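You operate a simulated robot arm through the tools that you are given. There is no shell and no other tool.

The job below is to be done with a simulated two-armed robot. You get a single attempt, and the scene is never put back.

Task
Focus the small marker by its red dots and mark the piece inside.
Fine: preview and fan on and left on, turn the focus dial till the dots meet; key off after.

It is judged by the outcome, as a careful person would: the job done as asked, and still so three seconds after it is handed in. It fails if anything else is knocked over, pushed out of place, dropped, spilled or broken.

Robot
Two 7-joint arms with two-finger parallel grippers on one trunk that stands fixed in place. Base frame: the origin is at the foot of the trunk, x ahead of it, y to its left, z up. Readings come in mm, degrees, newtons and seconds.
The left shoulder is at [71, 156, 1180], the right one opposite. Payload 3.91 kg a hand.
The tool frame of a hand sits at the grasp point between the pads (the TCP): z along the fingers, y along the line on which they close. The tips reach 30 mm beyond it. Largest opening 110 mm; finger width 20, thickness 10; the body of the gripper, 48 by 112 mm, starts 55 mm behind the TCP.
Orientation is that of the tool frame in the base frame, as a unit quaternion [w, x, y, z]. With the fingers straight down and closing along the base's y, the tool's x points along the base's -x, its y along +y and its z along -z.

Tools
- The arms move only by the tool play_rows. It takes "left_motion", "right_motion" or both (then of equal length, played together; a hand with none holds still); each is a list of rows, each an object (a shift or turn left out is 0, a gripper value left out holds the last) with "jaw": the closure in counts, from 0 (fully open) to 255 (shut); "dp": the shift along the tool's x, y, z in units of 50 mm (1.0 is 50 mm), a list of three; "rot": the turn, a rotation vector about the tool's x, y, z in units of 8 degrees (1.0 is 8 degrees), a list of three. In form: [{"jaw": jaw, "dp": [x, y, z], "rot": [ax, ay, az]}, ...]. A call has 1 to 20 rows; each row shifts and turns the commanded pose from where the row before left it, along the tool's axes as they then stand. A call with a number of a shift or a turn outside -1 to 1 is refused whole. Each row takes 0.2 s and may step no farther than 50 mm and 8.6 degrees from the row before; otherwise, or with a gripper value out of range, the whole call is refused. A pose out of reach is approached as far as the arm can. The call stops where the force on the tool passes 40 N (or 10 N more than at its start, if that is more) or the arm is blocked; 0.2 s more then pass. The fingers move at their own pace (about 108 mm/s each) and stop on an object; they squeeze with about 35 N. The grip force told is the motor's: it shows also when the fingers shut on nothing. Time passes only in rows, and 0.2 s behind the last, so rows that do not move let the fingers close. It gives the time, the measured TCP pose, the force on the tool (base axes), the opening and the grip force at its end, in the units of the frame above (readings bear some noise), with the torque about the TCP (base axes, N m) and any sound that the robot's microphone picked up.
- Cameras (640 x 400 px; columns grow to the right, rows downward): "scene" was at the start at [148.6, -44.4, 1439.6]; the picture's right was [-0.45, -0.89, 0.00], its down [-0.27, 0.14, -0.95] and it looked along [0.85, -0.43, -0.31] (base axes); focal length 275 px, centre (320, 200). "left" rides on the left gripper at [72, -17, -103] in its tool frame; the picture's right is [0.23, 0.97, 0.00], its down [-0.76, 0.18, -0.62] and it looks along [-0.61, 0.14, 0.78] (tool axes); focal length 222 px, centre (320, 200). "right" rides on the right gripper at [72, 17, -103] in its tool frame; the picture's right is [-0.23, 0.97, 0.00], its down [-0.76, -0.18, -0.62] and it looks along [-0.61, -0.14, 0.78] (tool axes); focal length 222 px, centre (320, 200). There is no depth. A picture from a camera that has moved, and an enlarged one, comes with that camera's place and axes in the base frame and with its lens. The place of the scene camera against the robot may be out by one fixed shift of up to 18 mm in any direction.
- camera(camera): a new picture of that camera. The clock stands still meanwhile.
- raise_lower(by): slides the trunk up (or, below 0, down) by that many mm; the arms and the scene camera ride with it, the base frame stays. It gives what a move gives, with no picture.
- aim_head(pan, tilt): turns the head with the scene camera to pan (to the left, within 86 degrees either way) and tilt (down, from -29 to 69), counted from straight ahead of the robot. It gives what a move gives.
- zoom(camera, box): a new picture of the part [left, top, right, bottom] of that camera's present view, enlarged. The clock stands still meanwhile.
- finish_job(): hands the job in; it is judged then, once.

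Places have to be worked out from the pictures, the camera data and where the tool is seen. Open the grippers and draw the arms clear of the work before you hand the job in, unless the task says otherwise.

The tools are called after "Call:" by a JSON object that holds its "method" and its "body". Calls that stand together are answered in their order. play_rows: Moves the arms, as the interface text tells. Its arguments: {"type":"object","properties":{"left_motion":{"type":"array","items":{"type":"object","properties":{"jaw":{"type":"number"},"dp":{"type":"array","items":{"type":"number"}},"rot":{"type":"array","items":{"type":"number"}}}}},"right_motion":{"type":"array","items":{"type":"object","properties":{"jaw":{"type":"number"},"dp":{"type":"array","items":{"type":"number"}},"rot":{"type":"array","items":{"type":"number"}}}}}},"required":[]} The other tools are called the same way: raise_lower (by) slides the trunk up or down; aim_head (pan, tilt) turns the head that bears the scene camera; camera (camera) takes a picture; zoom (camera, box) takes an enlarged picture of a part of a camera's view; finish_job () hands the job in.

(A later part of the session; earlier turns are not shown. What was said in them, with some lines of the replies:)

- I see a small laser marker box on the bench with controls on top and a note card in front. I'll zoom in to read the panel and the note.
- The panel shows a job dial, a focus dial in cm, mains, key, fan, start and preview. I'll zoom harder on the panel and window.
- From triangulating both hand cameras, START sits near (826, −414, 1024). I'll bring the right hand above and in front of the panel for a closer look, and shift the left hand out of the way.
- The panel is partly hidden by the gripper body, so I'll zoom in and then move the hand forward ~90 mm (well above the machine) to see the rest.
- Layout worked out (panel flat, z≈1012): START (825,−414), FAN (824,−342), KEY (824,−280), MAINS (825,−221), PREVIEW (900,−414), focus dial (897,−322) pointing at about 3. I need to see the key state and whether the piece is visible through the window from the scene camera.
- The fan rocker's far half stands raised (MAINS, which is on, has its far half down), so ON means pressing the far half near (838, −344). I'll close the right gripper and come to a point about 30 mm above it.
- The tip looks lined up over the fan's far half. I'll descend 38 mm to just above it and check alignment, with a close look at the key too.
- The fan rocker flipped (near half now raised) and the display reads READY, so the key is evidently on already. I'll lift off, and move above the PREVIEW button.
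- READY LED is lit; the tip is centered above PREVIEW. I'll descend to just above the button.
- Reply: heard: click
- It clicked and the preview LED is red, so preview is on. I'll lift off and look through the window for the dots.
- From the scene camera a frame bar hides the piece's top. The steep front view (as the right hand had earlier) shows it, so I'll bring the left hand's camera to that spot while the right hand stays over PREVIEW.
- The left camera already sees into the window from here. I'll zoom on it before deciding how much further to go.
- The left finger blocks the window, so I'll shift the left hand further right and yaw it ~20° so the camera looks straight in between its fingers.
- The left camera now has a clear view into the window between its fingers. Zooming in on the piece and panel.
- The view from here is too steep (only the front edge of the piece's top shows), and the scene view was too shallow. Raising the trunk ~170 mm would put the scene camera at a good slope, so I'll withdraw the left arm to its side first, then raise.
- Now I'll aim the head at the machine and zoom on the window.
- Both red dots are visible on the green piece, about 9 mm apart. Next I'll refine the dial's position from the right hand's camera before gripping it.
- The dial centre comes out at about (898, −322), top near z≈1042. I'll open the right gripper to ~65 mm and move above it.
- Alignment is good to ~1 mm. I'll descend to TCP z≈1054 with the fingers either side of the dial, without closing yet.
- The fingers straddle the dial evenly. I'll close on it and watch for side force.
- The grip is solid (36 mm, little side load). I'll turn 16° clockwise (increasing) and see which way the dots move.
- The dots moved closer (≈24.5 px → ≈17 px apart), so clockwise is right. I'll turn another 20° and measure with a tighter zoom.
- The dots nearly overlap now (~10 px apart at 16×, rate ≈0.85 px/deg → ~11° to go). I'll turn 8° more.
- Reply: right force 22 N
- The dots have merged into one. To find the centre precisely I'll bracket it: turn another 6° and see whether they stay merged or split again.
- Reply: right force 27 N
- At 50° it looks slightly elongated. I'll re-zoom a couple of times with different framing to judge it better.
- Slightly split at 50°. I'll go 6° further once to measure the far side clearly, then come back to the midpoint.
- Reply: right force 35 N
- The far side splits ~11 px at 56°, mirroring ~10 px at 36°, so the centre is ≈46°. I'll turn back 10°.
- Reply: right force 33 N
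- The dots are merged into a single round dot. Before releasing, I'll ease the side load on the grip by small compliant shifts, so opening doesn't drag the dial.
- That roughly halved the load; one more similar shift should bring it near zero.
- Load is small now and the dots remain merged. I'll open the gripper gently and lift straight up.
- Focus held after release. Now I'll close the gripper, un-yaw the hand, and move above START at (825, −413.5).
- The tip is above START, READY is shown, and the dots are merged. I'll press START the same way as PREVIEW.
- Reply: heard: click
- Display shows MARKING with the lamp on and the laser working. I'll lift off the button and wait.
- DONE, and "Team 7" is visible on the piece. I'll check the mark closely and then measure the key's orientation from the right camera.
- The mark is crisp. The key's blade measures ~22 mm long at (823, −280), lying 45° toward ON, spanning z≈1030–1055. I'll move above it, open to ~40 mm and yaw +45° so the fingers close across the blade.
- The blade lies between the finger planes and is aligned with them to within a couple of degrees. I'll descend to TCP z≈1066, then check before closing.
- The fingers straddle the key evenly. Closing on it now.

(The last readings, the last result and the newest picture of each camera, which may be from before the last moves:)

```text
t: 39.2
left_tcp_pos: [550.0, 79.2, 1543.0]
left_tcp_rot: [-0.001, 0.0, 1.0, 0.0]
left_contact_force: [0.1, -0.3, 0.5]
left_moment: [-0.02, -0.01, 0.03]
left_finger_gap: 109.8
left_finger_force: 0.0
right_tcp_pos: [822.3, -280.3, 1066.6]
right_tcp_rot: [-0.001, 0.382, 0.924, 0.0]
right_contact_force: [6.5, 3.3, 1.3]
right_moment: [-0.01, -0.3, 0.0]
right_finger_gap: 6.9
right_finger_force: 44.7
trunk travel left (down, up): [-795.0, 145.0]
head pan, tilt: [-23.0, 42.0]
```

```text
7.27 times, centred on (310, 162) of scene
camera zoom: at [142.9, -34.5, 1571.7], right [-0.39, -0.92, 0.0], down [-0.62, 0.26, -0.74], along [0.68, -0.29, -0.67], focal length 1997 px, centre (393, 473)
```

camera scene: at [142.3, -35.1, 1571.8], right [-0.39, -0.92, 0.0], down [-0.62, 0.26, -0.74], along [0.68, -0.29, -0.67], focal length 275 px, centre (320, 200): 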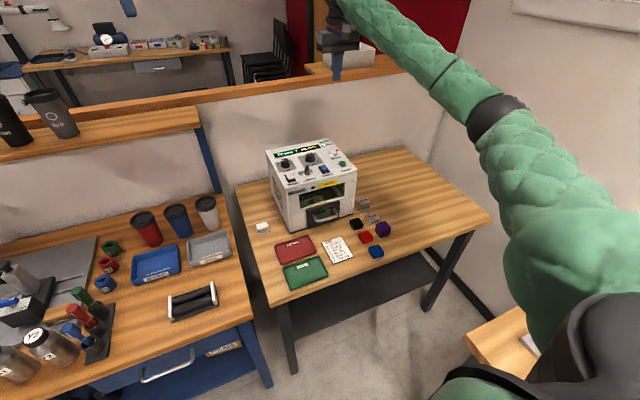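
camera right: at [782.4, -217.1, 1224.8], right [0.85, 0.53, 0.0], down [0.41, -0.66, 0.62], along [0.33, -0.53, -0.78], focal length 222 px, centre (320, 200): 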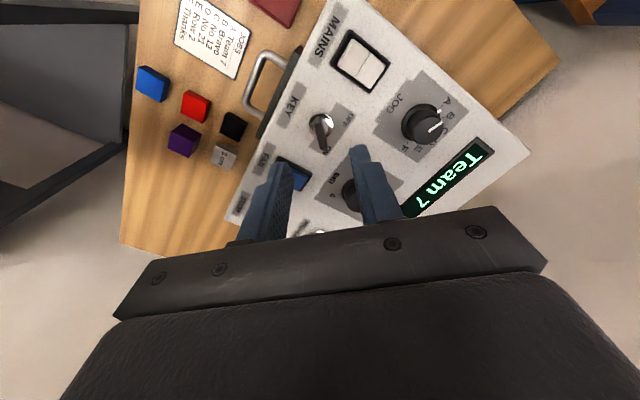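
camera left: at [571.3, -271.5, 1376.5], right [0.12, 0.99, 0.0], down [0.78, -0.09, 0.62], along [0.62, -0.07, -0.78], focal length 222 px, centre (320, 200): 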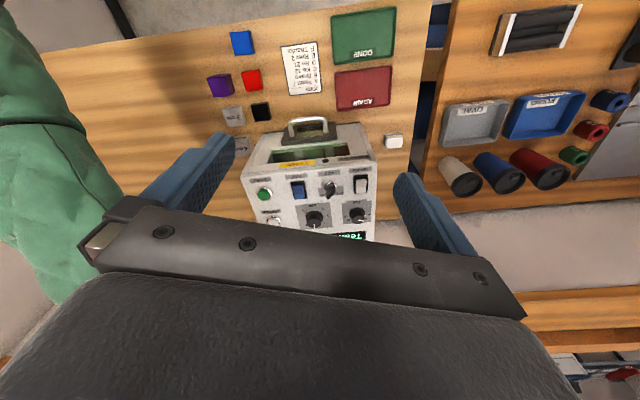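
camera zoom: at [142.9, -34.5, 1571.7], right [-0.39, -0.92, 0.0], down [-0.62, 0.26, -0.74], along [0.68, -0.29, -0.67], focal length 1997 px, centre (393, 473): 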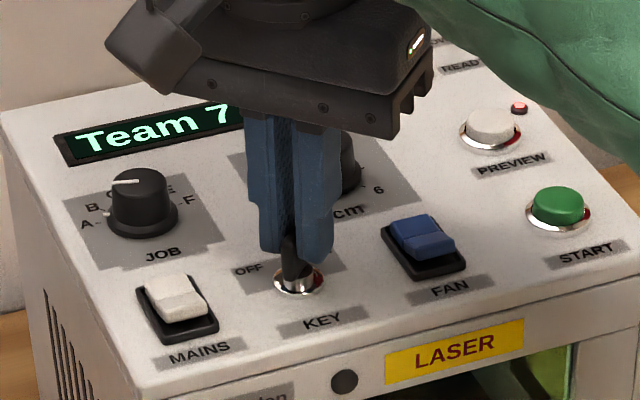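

The key is gripped (6.9 mm). I'll turn counter-clockwise toward OFF, first 40°, watching the force.

Call:
{"method": "play_rows", "body": {"right_motion": [{"rot": [0, 0, -0.625]}, {"rot": [0, 0, -0.625]}, {"rot": [0, 0, -0.625]}, {"rot": [0, 0, -0.625]}, {"rot": [0, 0, -0.625]}, {"rot": [0, 0, -0.625]}, {"rot": [0, 0, -0.625]}, {"rot": [0, 0, -0.625]}, {}]}}

Call:
{"method": "zoom", "body": {"camera": "scene", "box": [265, 120, 365, 200]}}

```text
t: 41.2
left_tcp_pos: [548.4, 78.6, 1543.2]
left_tcp_rot: [0.0, -0.001, 1.0, 0.001]
left_contact_force: [0.3, 0.0, 0.3]
left_moment: [0.02, 0.0, 0.0]
left_finger_gap: 109.9
left_finger_force: 0.1
right_tcp_pos: [822.9, -280.8, 1066.9]
right_tcp_rot: [0.0, 0.043, 0.999, 0.0]
right_contact_force: [6.3, -4.4, 8.0]
right_moment: [-0.2, -1.37, -0.01]
right_finger_gap: 7.1
right_finger_force: 44.4
trunk travel left (down, up): [-795.0, 145.0]
head pan, tilt: [-23.0, 42.0]
```

```text
5.00 times, centred on (315, 160) of scene
camera zoom: at [141.9, -35.2, 1571.7], right [-0.39, -0.92, 0.0], down [-0.62, 0.26, -0.74], along [0.68, -0.29, -0.67], focal length 1373 px, centre (345, 400)
```

zoom: 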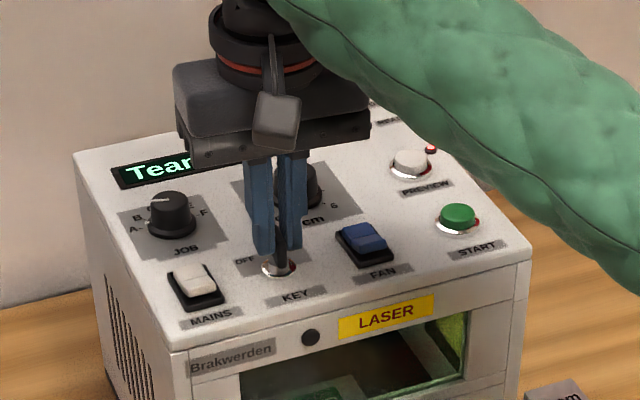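

It is turning smoothly with low force. I'll continue another 40°.

Call:
{"method": "play_rows", "body": {"right_motion": [{"rot": [0, 0, -0.625]}, {"rot": [0, 0, -0.625]}, {"rot": [0, 0, -0.625]}, {"rot": [0, 0, -0.625]}, {"rot": [0, 0, -0.625]}, {"rot": [0, 0, -0.625]}, {"rot": [0, 0, -0.625]}, {"rot": [0, 0, -0.625]}, {}]}}

Call:
{"method": "zoom", "body": {"camera": "scene", "box": [265, 120, 365, 200]}}

```text
t: 43.2
left_tcp_pos: [548.6, 78.8, 1544.2]
left_tcp_rot: [-0.001, 0.0, 1.0, 0.001]
left_contact_force: [0.3, 0.3, -0.6]
left_moment: [0.0, 0.03, 0.01]
left_finger_gap: 110.2
left_finger_force: 0.0
right_tcp_pos: [822.0, -279.1, 1066.9]
right_tcp_rot: [0.0, -0.302, 0.953, 0.0]
right_contact_force: [23.0, -2.9, 22.4]
right_moment: [-0.22, -0.23, 0.02]
right_finger_gap: 6.9
right_finger_force: 44.8
trunk travel left (down, up): [-795.0, 145.0]
head pan, tilt: [-23.0, 42.0]
```

```text
5.00 times, centred on (315, 160) of scene
camera zoom: at [142.7, -34.7, 1571.8], right [-0.39, -0.92, 0.0], down [-0.62, 0.26, -0.74], along [0.68, -0.29, -0.67], focal length 1373 px, centre (345, 400)
```

zoom: 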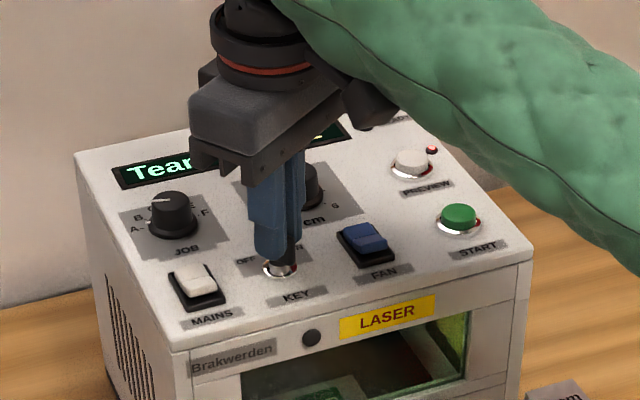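

Force has crept up to ~32 N; I'll relieve it with a ~1.2 mm shift along the push (+x, +z) before the last 10°.

Call:
{"method": "play_rows", "body": {"right_motion": [{"dp": [-0.02, -0.014, -0.024]}, {}]}}

Call:
{"method": "zoom", "body": {"camera": "left", "box": [0, 0, 200, 200]}}

```text
t: 43.8
left_tcp_pos: [548.2, 78.9, 1543.3]
left_tcp_rot: [0.0, 0.0, 1.0, -0.001]
left_contact_force: [-0.4, 0.6, -0.6]
left_moment: [-0.02, -0.05, -0.01]
left_finger_gap: 110.0
left_finger_force: 0.0
right_tcp_pos: [821.6, -279.2, 1067.5]
right_tcp_rot: [0.0, -0.301, 0.954, -0.001]
right_contact_force: [2.8, -3.0, 11.2]
right_moment: [0.44, -0.92, 0.0]
right_finger_gap: 6.8
right_finger_force: 44.4
trunk travel left (down, up): [-795.0, 145.0]
head pan, tilt: [-23.0, 42.0]
```

```text
2.00 times, centred on (100, 100) of left
camera zoom: at [475.1, 60.8, 1647.6], right [-0.23, 0.97, 0.0], down [0.76, 0.18, 0.62], along [0.61, 0.14, -0.78], focal length 444 px, centre (760, 400)
```

zoom: 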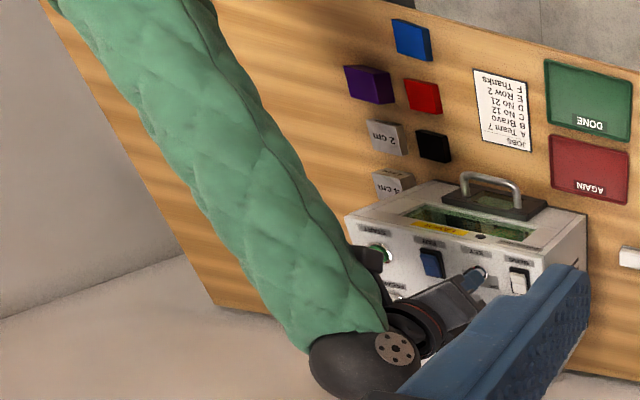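

Load relieved. Turning the last 10° to OFF.

Call:
{"method": "play_rows", "body": {"right_motion": [{"rot": [0, 0, -0.5]}, {"rot": [0, 0, -0.5]}, {"rot": [0, 0, -0.25]}, {}]}}

Call:
{"method": "zoom", "body": {"camera": "scene", "box": [265, 120, 365, 200]}}

```text
t: 44.8
left_tcp_pos: [548.5, 78.0, 1543.0]
left_tcp_rot: [-0.001, 0.0, 1.0, 0.0]
left_contact_force: [0.0, -0.8, -0.5]
left_moment: [0.03, 0.0, -0.01]
left_finger_gap: 110.1
left_finger_force: 0.1
right_tcp_pos: [821.6, -279.6, 1066.6]
right_tcp_rot: [-0.001, -0.383, 0.924, 0.001]
right_contact_force: [-2.9, 0.0, -5.0]
right_moment: [0.45, -0.49, -0.05]
right_finger_gap: 6.9
right_finger_force: 45.1
trunk travel left (down, up): [-795.0, 145.0]
head pan, tilt: [-23.0, 42.0]
```

```text
5.00 times, centred on (315, 160) of scene
camera zoom: at [142.5, -35.4, 1571.5], right [-0.39, -0.92, 0.0], down [-0.62, 0.26, -0.74], along [0.68, -0.29, -0.67], focal length 1373 px, centre (345, 400)
```

zoom: 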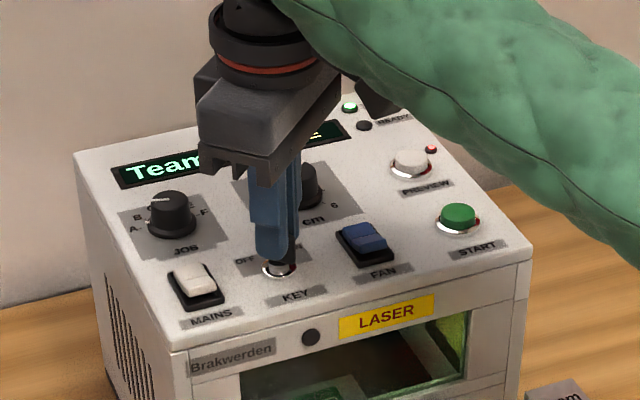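

The READY LED has gone dark — the key is off. I'll nudge 2.5° more to make sure it's fully home, then open the fingers and lift straight up.

Call:
{"method": "play_rows", "body": {"right_motion": [{"rot": [0, 0, -0.3]}, {}]}}

Call:
{"method": "play_rows", "body": {"right_motion": [{"jaw": 225}, {"jaw": 180}, {"jaw": 162}, {}, {"dp": [0, 0, -0.3]}, {"dp": [0, 0, -0.5]}, {"dp": [0, 0, -0.7]}, {"dp": [0, 0, -0.7]}, {}]}}

Call:
{"method": "zoom", "body": {"camera": "scene", "box": [265, 120, 365, 200]}}

Call:
{"method": "zoom", "body": {"camera": "scene", "box": [285, 155, 325, 185]}}

```text
t: 45.4
left_tcp_pos: [548.9, 79.4, 1543.5]
left_tcp_rot: [-0.001, 0.0, 1.0, 0.0]
left_contact_force: [0.6, -0.3, -0.2]
left_moment: [0.01, 0.0, 0.04]
left_finger_gap: 110.1
left_finger_force: 0.1
right_tcp_pos: [821.7, -279.1, 1066.0]
right_tcp_rot: [-0.001, -0.402, 0.916, 0.0]
right_contact_force: [-8.7, 2.9, -11.5]
right_moment: [-0.22, 0.04, -0.94]
right_finger_gap: 7.2
right_finger_force: 45.2
trunk travel left (down, up): [-795.0, 145.0]
head pan, tilt: [-23.0, 42.0]
```

```text
t: 47.4
left_tcp_pos: [549.6, 79.1, 1542.6]
left_tcp_rot: [-0.001, 0.0, 1.0, -0.001]
left_contact_force: [-0.7, 0.5, 0.1]
left_moment: [0.01, 0.01, -0.03]
left_finger_gap: 109.7
left_finger_force: 0.0
right_tcp_pos: [825.2, -279.4, 1176.3]
right_tcp_rot: [-0.001, -0.401, 0.916, -0.001]
right_contact_force: [0.6, -0.1, 0.0]
right_moment: [-0.03, 0.01, 0.0]
right_finger_gap: 40.2
right_finger_force: 0.0
trunk travel left (down, up): [-795.0, 145.0]
head pan, tilt: [-23.0, 42.0]
```

```text
5.00 times, centred on (315, 160) of scene
camera zoom: at [142.8, -35.2, 1571.6], right [-0.39, -0.92, 0.0], down [-0.62, 0.26, -0.74], along [0.68, -0.29, -0.67], focal length 1373 px, centre (345, 400)
```

zoom: 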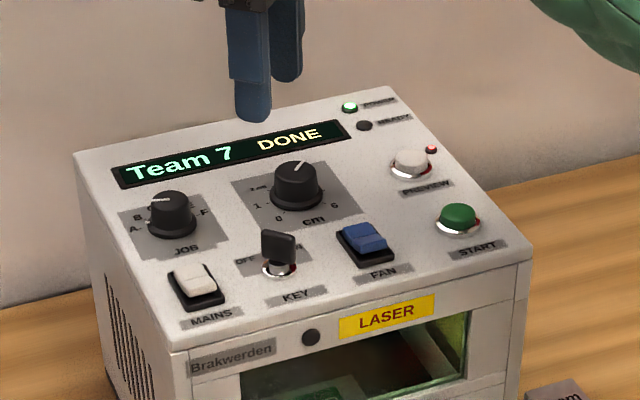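

```text
13.33 times, centred on (305, 170) of scene
camera zoom: at [142.8, -35.2, 1571.6], right [-0.39, -0.92, 0.0], down [-0.62, 0.26, -0.74], along [0.68, -0.29, -0.67], focal length 3661 px, centre (520, 600)
```

zoom: 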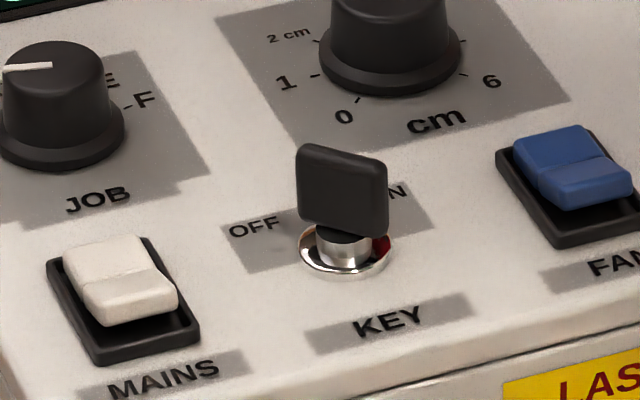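

Key is at OFF (hard stop felt), READY dark, preview and fan still on, display DONE. Now I'll raise and withdraw the right hand, un-yawing and opening it.

Call:
{"method": "play_rows", "body": {"right_motion": [{"dp": [0, 0, -0.9]}, {"dp": [0, 0, -0.9]}, {"rot": [0, 0, 0.985]}, {"rot": [0, 0, 0.985]}, {"rot": [0, 0, 0.985]}, {"rot": [0, 0, 0.985]}, {"rot": [0, 0, 0.985]}, {"rot": [0, 0, 0.985]}, {"jaw": 0, "dp": [0.8, -0.3, -0.2]}, {"dp": [0.8, -0.3, -0.2]}, {"dp": [0.8, -0.3, -0.2]}, {"dp": [0.8, -0.3, -0.2]}, {"dp": [0.8, -0.3, -0.2]}, {"dp": [0.8, -0.3, -0.2]}, {"dp": [0.8, -0.3, -0.2]}, {}]}}

Call:
{"method": "camera", "body": {"camera": "scene"}}

Call:
{"method": "zoom", "body": {"camera": "scene", "box": [255, 130, 365, 240]}}

Call:
{"method": "zoom", "body": {"camera": "scene", "box": [306, 190, 322, 200]}}

```text
t: 50.8
left_tcp_pos: [551.4, 79.4, 1543.4]
left_tcp_rot: [-0.001, 0.0, 1.0, 0.001]
left_contact_force: [0.0, 0.2, 0.0]
left_moment: [0.03, 0.02, 0.02]
left_finger_gap: 110.3
left_finger_force: 0.1
right_tcp_pos: [545.4, -385.4, 1339.6]
right_tcp_rot: [-0.001, -0.001, 1.0, 0.0]
right_contact_force: [-0.6, 0.7, -0.3]
right_moment: [0.0, -0.01, -0.02]
right_finger_gap: 110.2
right_finger_force: 0.1
trunk travel left (down, up): [-795.0, 145.0]
head pan, tilt: [-23.0, 42.0]
```

```text
taken
camera scene: at [143.9, -34.3, 1571.5], right [-0.39, -0.92, 0.0], down [-0.62, 0.26, -0.74], along [0.68, -0.29, -0.67], focal length 275 px, centre (320, 200)
```

scene: 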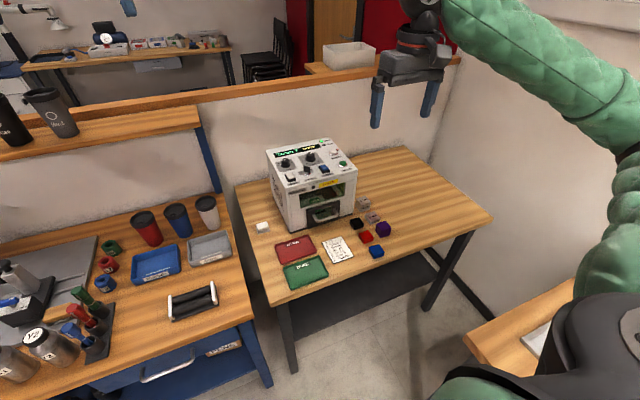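

```text
3.64 times, centred on (310, 185) of scene
camera zoom: at [143.9, -34.3, 1571.5], right [-0.39, -0.92, 0.0], down [-0.62, 0.26, -0.74], along [0.68, -0.29, -0.67], focal length 998 px, centre (356, 254)
```

zoom: 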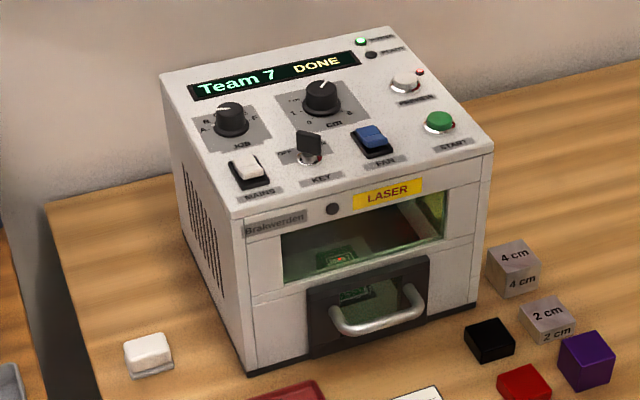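

```text
16.00 times, centred on (314, 195) of scene
camera zoom: at [143.9, -34.3, 1571.5], right [-0.39, -0.92, 0.0], down [-0.62, 0.26, -0.74], along [0.68, -0.29, -0.67], focal length 4393 px, centre (416, 280)
```

zoom: 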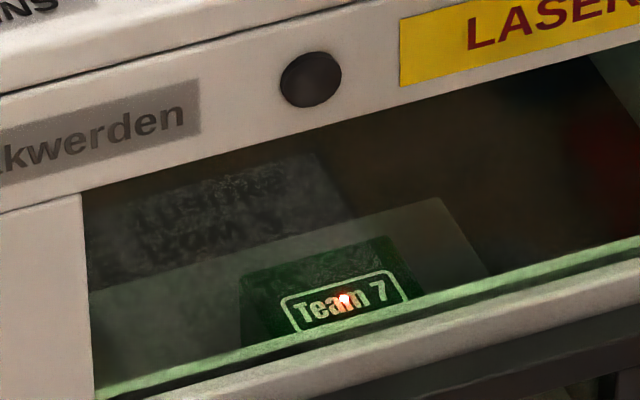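

The piece carries a sharp "Team 7" mark and the dots are still merged. Preview and fan are still on, the key is off, nothing else has moved, and both arms are clear with open grippers. Handing in.

Call:
{"method": "finish_job", "body": {}}

```text
The job is handed in.
```

The marker is focused and the piece inside is marked "Team 7". That is job A, which the job dial was already set to; you didn't name a job, so I left it there.

- **Focus:** I turned the dial from about 3 to a little over 4 cm, until the two red dots met as one. They were still merged at the last look.
- **Mark:** One press of START; the display went from MARKING to DONE. The lettering looks sharp through the window.
- **Switches:** Fan and preview are on and left on. The key was already on when I started. I turned it to its OFF stop afterwards, and the READY light is out.

Nothing else on the bench was moved. Both grippers are open and the arms are clear of the machine. The trunk was raised 170 mm to see the dots and is still raised.
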